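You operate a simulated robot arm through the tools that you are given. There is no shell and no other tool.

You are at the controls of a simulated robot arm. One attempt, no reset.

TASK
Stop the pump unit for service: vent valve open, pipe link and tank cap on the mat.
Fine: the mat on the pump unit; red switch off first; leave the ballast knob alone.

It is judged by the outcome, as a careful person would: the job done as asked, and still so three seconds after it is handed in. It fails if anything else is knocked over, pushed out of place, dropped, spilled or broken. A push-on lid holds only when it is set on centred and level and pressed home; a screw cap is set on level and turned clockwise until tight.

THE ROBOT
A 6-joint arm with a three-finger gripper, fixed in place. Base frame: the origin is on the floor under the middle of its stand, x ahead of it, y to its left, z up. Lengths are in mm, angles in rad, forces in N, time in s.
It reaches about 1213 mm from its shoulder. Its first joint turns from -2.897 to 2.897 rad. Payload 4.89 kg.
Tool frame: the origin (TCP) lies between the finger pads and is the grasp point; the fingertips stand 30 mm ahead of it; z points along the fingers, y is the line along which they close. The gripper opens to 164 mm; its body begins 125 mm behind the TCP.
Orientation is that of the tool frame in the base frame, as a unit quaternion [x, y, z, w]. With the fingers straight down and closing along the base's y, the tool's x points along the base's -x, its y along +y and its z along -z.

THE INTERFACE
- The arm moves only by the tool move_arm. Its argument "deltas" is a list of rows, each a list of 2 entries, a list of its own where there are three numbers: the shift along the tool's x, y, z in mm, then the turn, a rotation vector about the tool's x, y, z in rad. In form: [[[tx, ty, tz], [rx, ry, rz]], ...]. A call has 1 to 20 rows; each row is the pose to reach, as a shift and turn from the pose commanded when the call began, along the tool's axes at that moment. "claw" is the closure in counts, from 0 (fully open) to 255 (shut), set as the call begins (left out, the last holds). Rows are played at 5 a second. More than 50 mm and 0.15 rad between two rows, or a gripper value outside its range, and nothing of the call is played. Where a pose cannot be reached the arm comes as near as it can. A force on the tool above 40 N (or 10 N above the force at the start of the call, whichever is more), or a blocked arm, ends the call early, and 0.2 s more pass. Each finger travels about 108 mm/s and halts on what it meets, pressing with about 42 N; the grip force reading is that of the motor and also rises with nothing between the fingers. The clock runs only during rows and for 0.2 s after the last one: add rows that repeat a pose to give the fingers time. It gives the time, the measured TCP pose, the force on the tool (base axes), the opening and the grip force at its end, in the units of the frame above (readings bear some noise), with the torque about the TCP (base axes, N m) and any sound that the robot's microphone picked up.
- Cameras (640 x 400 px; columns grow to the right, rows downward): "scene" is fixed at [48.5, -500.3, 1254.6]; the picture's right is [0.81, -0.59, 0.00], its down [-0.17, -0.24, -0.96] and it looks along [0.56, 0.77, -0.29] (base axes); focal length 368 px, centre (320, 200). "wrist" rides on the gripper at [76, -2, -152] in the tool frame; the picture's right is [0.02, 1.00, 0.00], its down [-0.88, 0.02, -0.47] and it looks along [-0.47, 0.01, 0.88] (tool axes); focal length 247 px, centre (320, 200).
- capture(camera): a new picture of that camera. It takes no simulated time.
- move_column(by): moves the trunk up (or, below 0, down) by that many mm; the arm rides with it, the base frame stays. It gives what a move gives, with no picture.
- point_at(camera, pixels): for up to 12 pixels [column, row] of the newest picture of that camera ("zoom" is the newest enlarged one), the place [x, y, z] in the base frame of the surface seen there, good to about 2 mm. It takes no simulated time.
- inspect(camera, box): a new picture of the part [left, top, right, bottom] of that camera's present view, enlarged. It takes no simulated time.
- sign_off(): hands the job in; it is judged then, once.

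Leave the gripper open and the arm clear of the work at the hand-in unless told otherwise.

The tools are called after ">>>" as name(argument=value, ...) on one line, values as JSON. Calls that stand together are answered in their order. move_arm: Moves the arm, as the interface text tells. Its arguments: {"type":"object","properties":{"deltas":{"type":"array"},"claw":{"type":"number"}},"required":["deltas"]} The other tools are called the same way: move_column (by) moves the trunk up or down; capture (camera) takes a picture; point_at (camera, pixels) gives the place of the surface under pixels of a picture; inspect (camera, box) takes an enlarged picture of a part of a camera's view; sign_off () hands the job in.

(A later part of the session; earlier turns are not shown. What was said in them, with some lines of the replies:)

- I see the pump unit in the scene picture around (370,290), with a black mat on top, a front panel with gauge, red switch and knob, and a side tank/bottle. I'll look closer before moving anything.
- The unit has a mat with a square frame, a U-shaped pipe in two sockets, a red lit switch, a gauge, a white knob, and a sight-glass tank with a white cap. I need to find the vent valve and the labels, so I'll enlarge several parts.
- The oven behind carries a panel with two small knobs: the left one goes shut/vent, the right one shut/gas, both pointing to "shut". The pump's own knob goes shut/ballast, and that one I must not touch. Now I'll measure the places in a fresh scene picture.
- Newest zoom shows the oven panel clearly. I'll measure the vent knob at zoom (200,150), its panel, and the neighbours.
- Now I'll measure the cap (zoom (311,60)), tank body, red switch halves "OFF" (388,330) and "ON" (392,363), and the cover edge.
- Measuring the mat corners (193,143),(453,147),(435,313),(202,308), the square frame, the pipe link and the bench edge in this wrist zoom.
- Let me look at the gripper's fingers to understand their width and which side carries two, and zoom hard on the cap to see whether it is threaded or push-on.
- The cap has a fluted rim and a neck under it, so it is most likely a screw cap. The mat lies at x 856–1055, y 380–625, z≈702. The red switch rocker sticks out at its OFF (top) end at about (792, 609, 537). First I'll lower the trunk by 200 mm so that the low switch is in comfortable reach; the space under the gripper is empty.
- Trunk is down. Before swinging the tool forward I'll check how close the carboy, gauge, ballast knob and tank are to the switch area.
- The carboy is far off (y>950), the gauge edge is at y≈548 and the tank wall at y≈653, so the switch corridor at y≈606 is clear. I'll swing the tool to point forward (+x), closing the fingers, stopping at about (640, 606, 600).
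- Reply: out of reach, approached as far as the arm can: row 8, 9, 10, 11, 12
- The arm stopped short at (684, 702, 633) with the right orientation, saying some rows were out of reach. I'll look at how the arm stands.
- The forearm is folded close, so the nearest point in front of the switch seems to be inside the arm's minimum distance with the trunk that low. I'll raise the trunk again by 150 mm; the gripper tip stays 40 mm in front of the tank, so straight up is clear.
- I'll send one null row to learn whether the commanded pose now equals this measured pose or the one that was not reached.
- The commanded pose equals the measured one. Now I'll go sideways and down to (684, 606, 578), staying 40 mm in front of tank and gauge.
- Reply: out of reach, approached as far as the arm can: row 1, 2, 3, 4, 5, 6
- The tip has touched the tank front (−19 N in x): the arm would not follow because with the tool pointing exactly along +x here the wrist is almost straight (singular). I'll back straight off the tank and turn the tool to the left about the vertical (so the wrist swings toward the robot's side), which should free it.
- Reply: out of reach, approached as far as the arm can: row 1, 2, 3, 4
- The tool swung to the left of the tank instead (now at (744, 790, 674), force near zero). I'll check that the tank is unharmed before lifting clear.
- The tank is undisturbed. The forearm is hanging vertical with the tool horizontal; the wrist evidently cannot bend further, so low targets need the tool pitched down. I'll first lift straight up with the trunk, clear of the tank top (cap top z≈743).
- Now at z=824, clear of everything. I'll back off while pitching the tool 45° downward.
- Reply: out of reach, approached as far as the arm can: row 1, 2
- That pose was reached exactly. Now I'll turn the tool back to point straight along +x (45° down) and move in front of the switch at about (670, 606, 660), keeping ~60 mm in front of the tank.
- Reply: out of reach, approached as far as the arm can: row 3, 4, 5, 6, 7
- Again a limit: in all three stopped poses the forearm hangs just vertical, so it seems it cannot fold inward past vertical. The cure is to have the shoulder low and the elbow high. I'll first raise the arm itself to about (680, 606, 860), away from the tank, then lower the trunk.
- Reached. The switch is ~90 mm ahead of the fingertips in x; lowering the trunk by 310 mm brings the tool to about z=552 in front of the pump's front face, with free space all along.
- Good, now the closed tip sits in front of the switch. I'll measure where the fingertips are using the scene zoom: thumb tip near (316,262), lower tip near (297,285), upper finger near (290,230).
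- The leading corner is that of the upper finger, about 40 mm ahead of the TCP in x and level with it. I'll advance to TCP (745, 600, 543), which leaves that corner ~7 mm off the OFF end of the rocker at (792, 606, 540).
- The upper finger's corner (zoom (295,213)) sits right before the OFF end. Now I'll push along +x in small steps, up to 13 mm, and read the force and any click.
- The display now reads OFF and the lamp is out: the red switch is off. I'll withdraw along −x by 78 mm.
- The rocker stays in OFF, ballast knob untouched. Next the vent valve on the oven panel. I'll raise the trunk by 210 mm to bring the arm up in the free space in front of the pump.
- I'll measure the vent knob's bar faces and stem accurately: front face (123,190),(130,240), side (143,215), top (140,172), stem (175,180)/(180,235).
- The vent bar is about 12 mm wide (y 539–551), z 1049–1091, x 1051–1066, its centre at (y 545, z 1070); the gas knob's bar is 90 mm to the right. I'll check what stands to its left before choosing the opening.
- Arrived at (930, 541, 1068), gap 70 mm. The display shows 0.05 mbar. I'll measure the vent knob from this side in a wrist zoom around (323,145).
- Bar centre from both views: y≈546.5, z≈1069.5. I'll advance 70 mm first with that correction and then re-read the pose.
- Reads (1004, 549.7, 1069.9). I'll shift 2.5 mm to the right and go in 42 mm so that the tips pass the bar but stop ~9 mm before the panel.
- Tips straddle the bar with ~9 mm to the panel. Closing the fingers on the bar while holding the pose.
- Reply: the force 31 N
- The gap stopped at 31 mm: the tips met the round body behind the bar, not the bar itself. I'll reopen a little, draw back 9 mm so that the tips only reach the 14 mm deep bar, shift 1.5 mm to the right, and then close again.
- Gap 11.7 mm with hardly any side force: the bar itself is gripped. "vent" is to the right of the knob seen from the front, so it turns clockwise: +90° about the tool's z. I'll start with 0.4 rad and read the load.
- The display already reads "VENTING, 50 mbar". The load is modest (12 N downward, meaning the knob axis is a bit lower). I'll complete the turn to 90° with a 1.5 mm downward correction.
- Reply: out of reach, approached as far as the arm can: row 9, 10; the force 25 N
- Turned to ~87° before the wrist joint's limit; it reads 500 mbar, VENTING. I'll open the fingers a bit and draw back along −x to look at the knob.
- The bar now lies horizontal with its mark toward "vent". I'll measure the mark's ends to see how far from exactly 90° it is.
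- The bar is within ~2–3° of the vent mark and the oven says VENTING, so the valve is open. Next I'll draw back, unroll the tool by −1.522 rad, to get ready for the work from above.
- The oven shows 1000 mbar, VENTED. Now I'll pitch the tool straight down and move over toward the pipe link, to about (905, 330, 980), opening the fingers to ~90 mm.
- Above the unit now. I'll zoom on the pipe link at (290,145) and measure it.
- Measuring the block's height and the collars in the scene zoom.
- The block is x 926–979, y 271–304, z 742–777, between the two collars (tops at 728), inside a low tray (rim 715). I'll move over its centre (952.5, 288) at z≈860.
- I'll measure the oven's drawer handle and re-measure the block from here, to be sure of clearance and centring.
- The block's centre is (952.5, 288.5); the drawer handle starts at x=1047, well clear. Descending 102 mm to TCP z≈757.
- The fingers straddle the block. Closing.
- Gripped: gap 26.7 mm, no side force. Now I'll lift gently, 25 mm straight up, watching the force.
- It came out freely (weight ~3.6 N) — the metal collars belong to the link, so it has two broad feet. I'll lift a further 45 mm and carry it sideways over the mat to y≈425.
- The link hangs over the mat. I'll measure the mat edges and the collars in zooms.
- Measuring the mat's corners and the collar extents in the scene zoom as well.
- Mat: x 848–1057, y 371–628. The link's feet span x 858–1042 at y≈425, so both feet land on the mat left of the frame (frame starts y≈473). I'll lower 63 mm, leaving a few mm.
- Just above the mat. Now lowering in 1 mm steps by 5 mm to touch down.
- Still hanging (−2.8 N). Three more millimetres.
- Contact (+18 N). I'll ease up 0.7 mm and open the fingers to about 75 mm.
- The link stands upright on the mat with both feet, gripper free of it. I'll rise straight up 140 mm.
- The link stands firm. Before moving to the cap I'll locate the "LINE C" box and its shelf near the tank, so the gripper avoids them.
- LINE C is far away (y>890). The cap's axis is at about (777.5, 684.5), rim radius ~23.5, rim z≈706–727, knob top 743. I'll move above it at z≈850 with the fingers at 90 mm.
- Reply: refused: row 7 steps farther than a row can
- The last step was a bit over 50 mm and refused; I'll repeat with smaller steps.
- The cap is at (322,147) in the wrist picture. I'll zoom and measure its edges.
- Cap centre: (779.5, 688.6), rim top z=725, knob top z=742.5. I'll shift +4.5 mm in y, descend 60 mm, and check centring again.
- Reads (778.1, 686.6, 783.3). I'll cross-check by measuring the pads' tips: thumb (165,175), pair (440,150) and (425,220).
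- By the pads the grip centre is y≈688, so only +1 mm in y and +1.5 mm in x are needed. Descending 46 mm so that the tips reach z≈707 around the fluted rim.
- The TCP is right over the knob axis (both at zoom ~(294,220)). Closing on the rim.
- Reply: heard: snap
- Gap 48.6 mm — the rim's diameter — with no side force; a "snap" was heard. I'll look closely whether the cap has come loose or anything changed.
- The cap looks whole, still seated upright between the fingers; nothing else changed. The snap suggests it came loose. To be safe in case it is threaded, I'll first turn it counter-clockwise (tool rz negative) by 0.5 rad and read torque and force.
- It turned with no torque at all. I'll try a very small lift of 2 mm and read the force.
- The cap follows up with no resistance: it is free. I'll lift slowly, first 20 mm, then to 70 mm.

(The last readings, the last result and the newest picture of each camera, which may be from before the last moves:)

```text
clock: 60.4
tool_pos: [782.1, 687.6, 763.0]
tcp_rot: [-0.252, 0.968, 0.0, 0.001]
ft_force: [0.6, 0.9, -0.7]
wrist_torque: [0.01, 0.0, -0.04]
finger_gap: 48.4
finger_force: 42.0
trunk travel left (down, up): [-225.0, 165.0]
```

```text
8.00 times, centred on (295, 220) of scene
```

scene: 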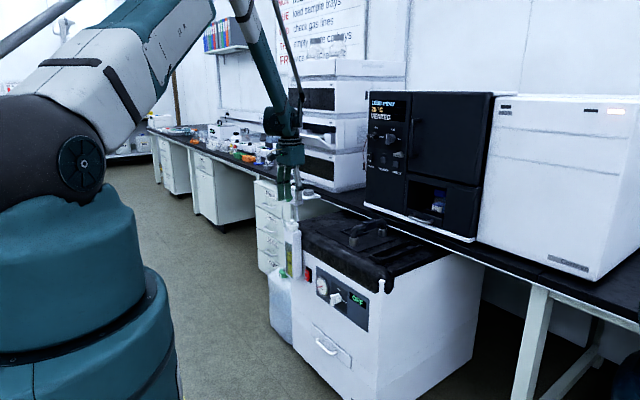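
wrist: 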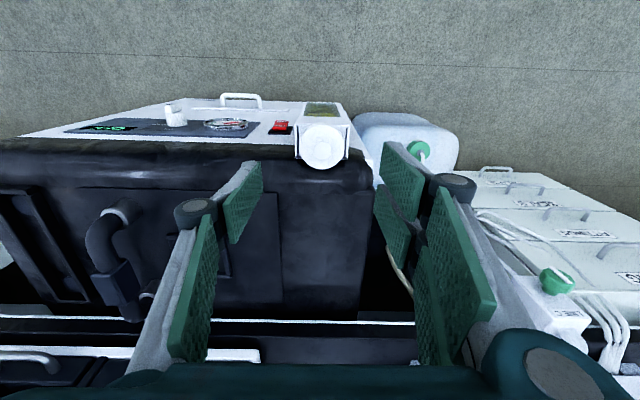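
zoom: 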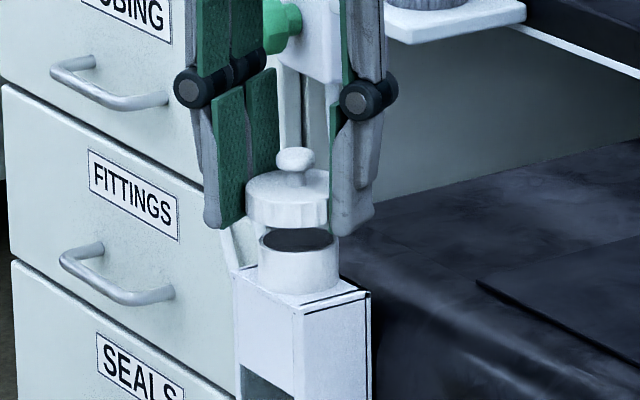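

The cap is off and the tank's neck is open. I'll measure how far the fingertips stand below the cap's lower rim, for the set-down height.

>>> point_at(camera="zoom", pixels=[[290, 224], [290, 206], [270, 220], [312, 222], [350, 231], [362, 226], [215, 224], [236, 222], [295, 150], [295, 190], [300, 240], [262, 240]])

```text
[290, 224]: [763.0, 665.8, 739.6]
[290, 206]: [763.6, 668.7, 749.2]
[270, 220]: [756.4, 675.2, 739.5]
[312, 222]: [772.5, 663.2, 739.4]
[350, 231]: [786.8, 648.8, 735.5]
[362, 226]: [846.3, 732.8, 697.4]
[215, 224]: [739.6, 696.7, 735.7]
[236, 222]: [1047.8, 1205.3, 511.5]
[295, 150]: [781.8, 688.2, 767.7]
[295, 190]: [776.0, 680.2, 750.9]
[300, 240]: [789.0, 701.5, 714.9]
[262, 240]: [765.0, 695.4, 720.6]
```

The tips stand about 4–5 mm below the cap's rim, which is fine. I'll set the cap on the free front corner of the mat at about (885, 588), clear of the square frame (x≥920, y≤555) and the link. Lifting 40 mm more, then carrying it there while undoing the 0.5 rad turn.

>>> move_arm(deltas=[[[0, 0, -20], [0, 0, 0]], [[0, 0, -40], [0, 0, 0]], [[-10.9, -34.4, -40], [0, 0, 0.125]], [[-21.7, -68.8, -40], [0, 0, 0.25]], [[-32.6, -103.2, -40], [0, 0, 0.375]], [[-43.4, -137.6, -40], [0, 0, 0.5]], [[-43.4, -137.6, -40], [0, 0, 0.5]]])

>>> inspect(camera="scene", box=[280, 190, 420, 280])

>>> capture(camera="wrist")

```text
clock: 62.0
tool_pos: [885.7, 588.8, 802.8]
tcp_rot: [-0.003, 1.0, 0.002, 0.0]
ft_force: [0.6, -0.9, 0.3]
wrist_torque: [0.05, -0.01, 0.0]
finger_gap: 48.9
finger_force: 41.6
trunk travel left (down, up): [-225.0, 165.0]
```

```text
4.44 times, centred on (350, 235) of scene
```

zoom: 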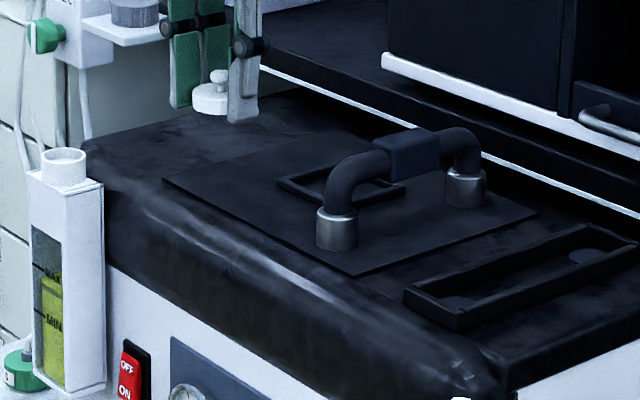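

```text
taken
```

wrist: 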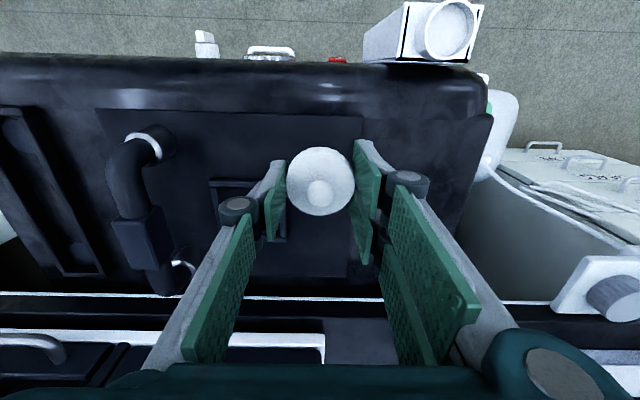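

Over the mat. I'll check the mat's left edge and corner (wrist (360,120)) and the frame against this position.

>>> point_at(camera="wrist", pixels=[[362, 119], [360, 116], [345, 118], [350, 265], [345, 275], [214, 182], [250, 182], [317, 190], [290, 180], [352, 180], [318, 152], [200, 108]])

```text
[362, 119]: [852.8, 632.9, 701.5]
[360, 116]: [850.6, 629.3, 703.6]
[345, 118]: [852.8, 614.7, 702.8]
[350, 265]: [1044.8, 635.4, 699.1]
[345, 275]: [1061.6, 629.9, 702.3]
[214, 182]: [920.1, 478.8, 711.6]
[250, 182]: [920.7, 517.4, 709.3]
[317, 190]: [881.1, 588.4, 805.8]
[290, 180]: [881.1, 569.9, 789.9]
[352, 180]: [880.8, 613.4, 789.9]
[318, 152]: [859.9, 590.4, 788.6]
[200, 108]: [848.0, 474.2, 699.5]
```

Mat edge is at y≈630, front x≈850; the cap (x 859–908, y 565–615) will be wholly on it. Lowering 64 mm.

>>> move_arm(deltas=[[[-2, 0, 25], [0, 0, 0]], [[-2, 0, 48], [0, 0, 0]], [[-2, 0, 64], [0, 0, 0]], [[-2, 0, 64], [0, 0, 0]]])

>>> inspect(camera="scene", box=[300, 195, 370, 245])

```text
clock: 63.0
tool_pos: [886.8, 588.4, 737.3]
tcp_rot: [-0.005, 1.0, 0.001, 0.0]
ft_force: [1.5, -0.7, -0.1]
wrist_torque: [-0.01, 0.03, -0.05]
finger_gap: 48.5
finger_force: 42.2
trunk travel left (down, up): [-225.0, 165.0]
```

```text
8.00 times, centred on (335, 220) of scene
```

zoom: 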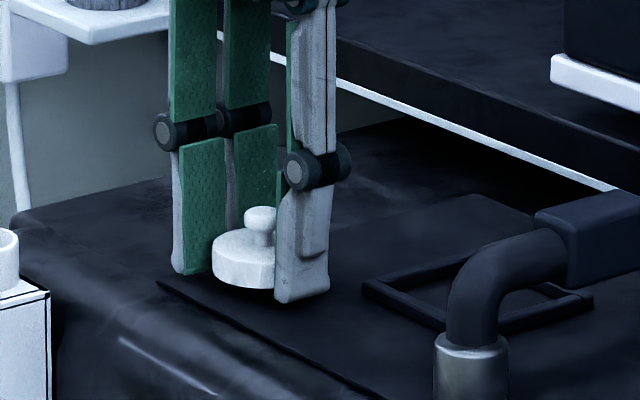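

Fingertips are a few mm above the mat. Lowering in 1 mm steps until they touch.

>>> move_arm(deltas=[[[0, 0, 1], [0, 0, 0]], [[0, 0, 2], [0, 0, 0]], [[0, 0, 3], [0, 0, 0]], [[0, 0, 3], [0, 0, 0]]])

```text
clock: 64.0
tool_pos: [888.2, 589.6, 735.8]
tcp_rot: [-0.004, 1.0, 0.001, 0.0]
ft_force: [-0.6, 0.6, -0.3]
wrist_torque: [-0.03, 0.0, 0.0]
finger_gap: 48.4
finger_force: 41.6
trunk travel left (down, up): [-225.0, 165.0]
```

No contact yet. Two more millimetres.

>>> move_arm(deltas=[[[0, 0, 1], [0, 0, 0]], [[0, 0, 2], [0, 0, 0]], [[0, 0, 2], [0, 0, 0]]])

>>> inspect(camera="scene", box=[310, 205, 350, 240])

```text
clock: 64.8
tool_pos: [887.6, 588.8, 733.1]
tcp_rot: [-0.005, 1.0, 0.001, -0.001]
ft_force: [0.2, -0.5, 0.3]
wrist_torque: [-0.05, 0.02, -0.02]
finger_gap: 48.6
finger_force: 42.2
trunk travel left (down, up): [-225.0, 165.0]
```

```text
11.43 times, centred on (330, 222) of scene
```

zoom: 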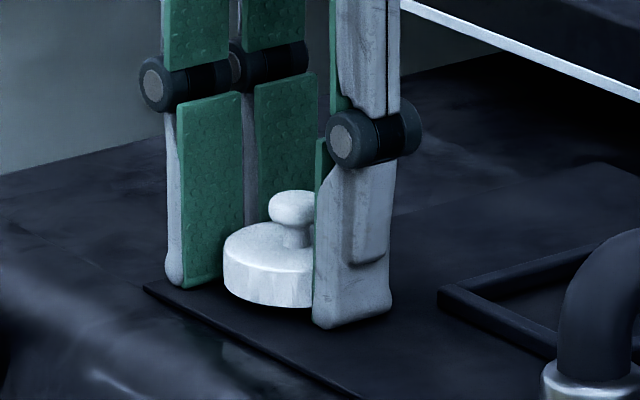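

>>> point_at(camera="zoom", pixels=[[260, 300], [245, 296], [350, 326], [320, 322], [175, 282], [188, 286], [290, 330], [200, 310], [294, 195], [270, 270]])

```text
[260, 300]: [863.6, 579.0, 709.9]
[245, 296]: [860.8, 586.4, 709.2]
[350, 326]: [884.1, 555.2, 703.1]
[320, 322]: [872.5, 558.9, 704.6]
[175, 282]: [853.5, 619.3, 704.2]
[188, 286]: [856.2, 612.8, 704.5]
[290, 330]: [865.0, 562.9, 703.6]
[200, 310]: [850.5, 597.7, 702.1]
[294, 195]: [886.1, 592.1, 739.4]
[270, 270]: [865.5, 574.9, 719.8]
```

Tips are within ~1 mm of the mat, the cap's rim ~5 mm above it. I'll go down 0.7 mm more and then open just slightly (to ~58 mm) so that the cap settles flat.

>>> move_arm(deltas=[[[0, 0, 0.7], [0, 0, 0]], [[0, 0, 0.7], [0, 0, 0]]])

>>> move_arm(deltas=[[[0, 0, 0], [0, 0, 0]], [[0, 0, 0], [0, 0, 0]], [[0, 0, 0], [0, 0, 0]]], claw=165)

>>> inspect(camera="scene", box=[310, 205, 350, 240])

>>> capture(camera="wrist")

```text
clock: 65.4
tool_pos: [886.5, 588.5, 732.0]
tcp_rot: [-0.004, 1.0, 0.002, 0.001]
ft_force: [1.5, 1.9, 2.9]
wrist_torque: [-0.03, -0.04, -0.01]
finger_gap: 48.7
finger_force: 42.0
trunk travel left (down, up): [-225.0, 165.0]
```

```text
clock: 66.2
tool_pos: [887.2, 589.7, 732.1]
tcp_rot: [-0.004, 1.0, 0.001, 0.001]
ft_force: [-0.9, -0.8, 0.4]
wrist_torque: [-0.02, -0.01, 0.02]
finger_gap: 58.1
finger_force: 0.3
trunk travel left (down, up): [-225.0, 165.0]
```

```text
11.43 times, centred on (330, 222) of scene
```

zoom: 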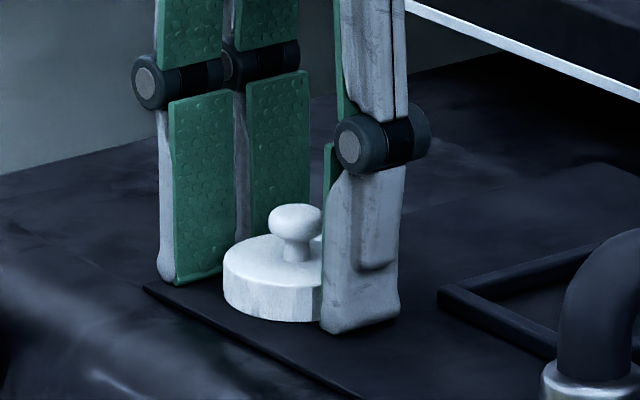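

```text
taken
```

wrist: 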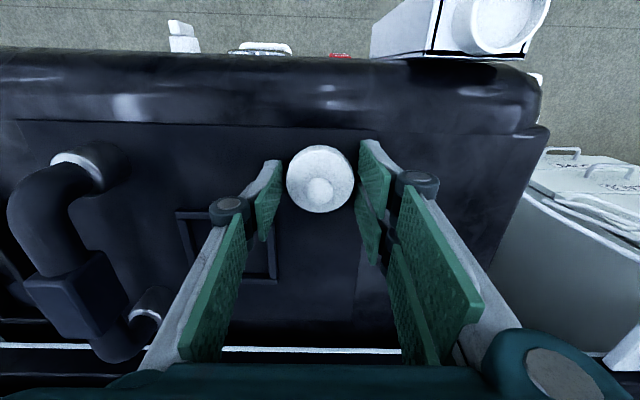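

The cap sits flat on the mat. I'll raise 2 mm, open wider to ~85 mm, and then rise straight up.

>>> move_arm(deltas=[[[0, 0, -2], [0, 0, 0]], [[0, 0, -2], [0, 0, 0]], [[0, 0, -20], [0, 0, 0]], [[0, 0, -60], [0, 0, 0]], [[0, 0, -105], [0, 0, 0]], [[0, 0, -150], [0, 0, 0]], [[0, 0, -150], [0, 0, 0]]], claw=122)

>>> inspect(camera="scene", box=[270, 190, 430, 300])

>>> capture(camera="wrist")

```text
clock: 67.8
tool_pos: [887.8, 590.3, 883.2]
tcp_rot: [-0.004, 1.0, 0.001, 0.001]
ft_force: [-0.6, 0.4, 0.4]
wrist_torque: [0.03, -0.08, 0.04]
finger_gap: 85.6
finger_force: 0.0
trunk travel left (down, up): [-225.0, 165.0]
```

```text
3.64 times, centred on (350, 245) of scene
```

zoom: 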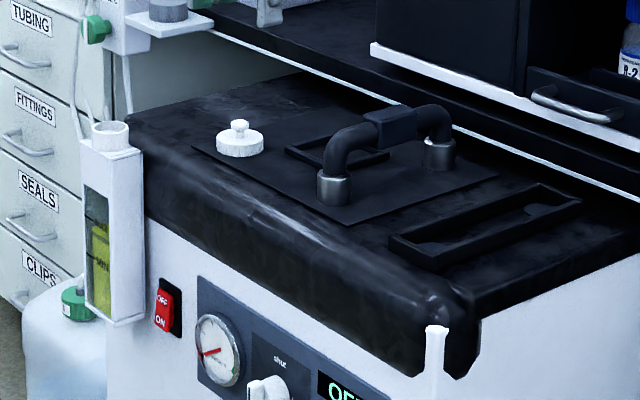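

```text
taken
```

wrist: 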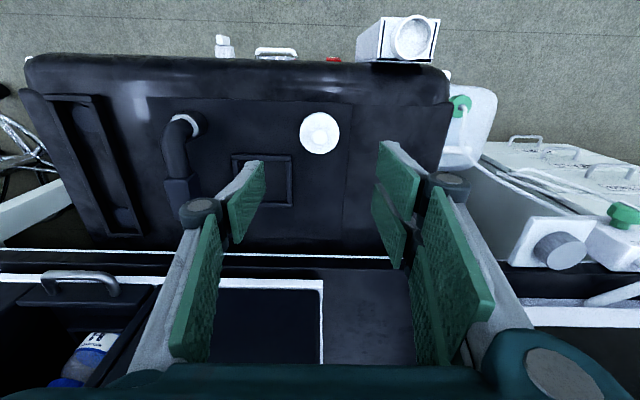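

Both parts are on the mat; the arm is above. I'll withdraw to about the starting place with the gripper fully open, and then check everything.

>>> move_arm(deltas=[[[10, -3, -40], [0, 0, 0]], [[40, -13, -70], [0, 0, 0]], [[78, -25, -95], [0, 0, 0]], [[117, -36, -120], [0, 0, 0]], [[156, -47, -145], [0, 0, 0]], [[195, -58, -170], [0, 0, 0]], [[234, -69, -195], [0, 0, 0]], [[273, -80, -220], [0, 0, 0]], [[312, -90, -240], [0, 0, 0]], [[350, -100, -260], [0, 0, 0]], [[350, -100, -260], [0, 0, 0]]], claw=0)

>>> capture(camera="scene")

>>> capture(camera="wrist")

>>> inspect(camera="scene", box=[350, 85, 430, 155])

>>> inspect(camera="scene", box=[270, 240, 370, 310])

>>> inspect(camera="scene", box=[280, 200, 420, 280])

```text
clock: 70.2
tool_pos: [538.3, 484.5, 1145.1]
tcp_rot: [-0.004, 1.0, 0.001, 0.001]
ft_force: [-1.5, -1.4, 0.8]
wrist_torque: [0.13, -0.17, 0.01]
finger_gap: 164.0
finger_force: 0.0
trunk travel left (down, up): [-225.0, 165.0]
```

```text
taken
```

scene: 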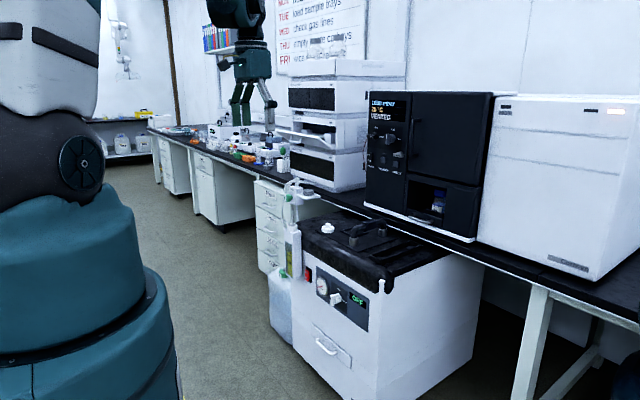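

```text
taken
```

wrist: 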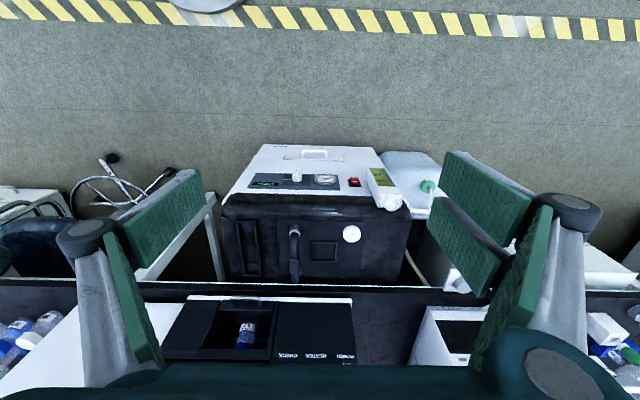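

```text
5.71 times, centred on (390, 120) of scene
```

zoom: 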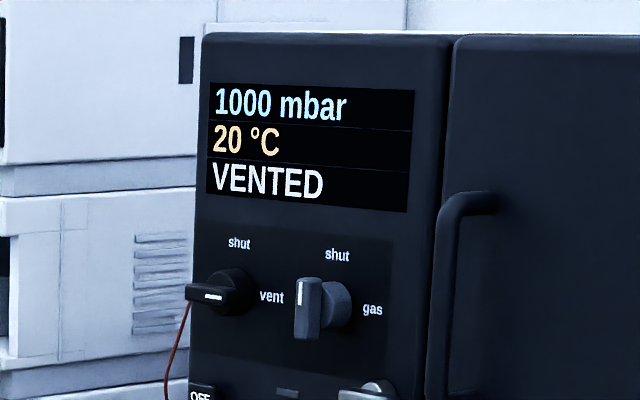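

```text
5.71 times, centred on (320, 275) of scene
```

zoom: 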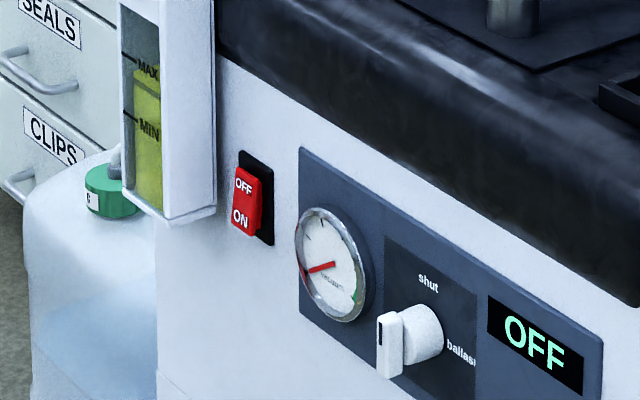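

```text
4.57 times, centred on (350, 240) of scene
```

zoom: 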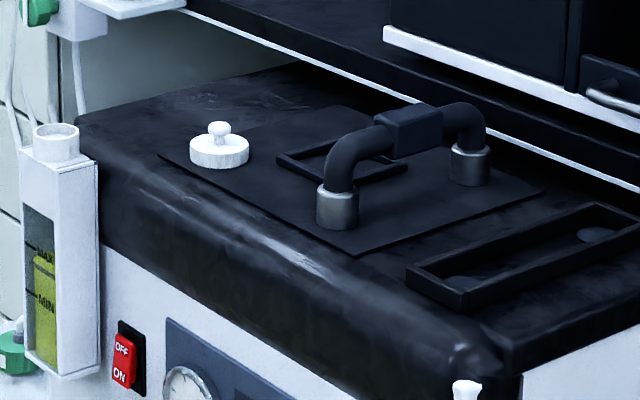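

Display: pump OFF; oven 1000 mbar, VENTED; gas and ballast knobs unchanged at "shut"; link and cap on the mat. A last measurement to confirm that the cap lies flat and both feet are on the mat.

>>> point_at(camera="zoom", pixels=[[218, 124], [195, 142], [245, 142], [218, 162], [337, 220], [470, 175], [160, 155], [352, 253], [538, 190]])

```text
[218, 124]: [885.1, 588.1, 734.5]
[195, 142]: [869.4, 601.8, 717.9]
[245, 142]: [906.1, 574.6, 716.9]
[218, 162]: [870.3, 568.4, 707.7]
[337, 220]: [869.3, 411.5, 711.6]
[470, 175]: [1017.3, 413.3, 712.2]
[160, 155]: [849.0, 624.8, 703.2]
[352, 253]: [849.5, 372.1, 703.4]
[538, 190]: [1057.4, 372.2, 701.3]
```

The cap is level (rim top 717–718 on both sides) and fully on the mat. Both feet of the link stand inside the mat's edges. The red switch is off, the vent valve is open and the ballast knob is untouched. The gripper is open and clear of the work, so I'm handing the job in.

>>> sign_off()

```text
The job is handed in.
```

The pump unit is stopped for service, and I have handed the job in; the hand-in gave no verdict.

- **Red switch:** it went off first. The pump panel reads OFF and the lamp is out.
- **Vent valve:** it is turned to "vent". The wrist ran out of travel about 3° short of the mark. The display reads 1000 mbar, VENTED.
- **Pipe link:** it stands upright on the mat on its two metal feet, both inside the mat's edges.
- **Tank cap:** it lies flat on the front corner of the mat, clear of the link and the square frame. When I let go it settled about 5 mm onto the mat.
- **Ballast knob:** I left it alone. It still points to "shut", and so does the gas knob on the oven.

Two things you may want to know:

- **Tank contact:** early on, the arm could not follow a move and the closed fingers pressed the front of the tank at about 19 N. The tank looked undisturbed afterwards.
- **Snap:** the microphone picked up a snap as I gripped the tank cap. The cap then turned and lifted off with no resistance, and the cap and tank neck both look whole.

The gripper is fully open and the arm is back near its starting place.
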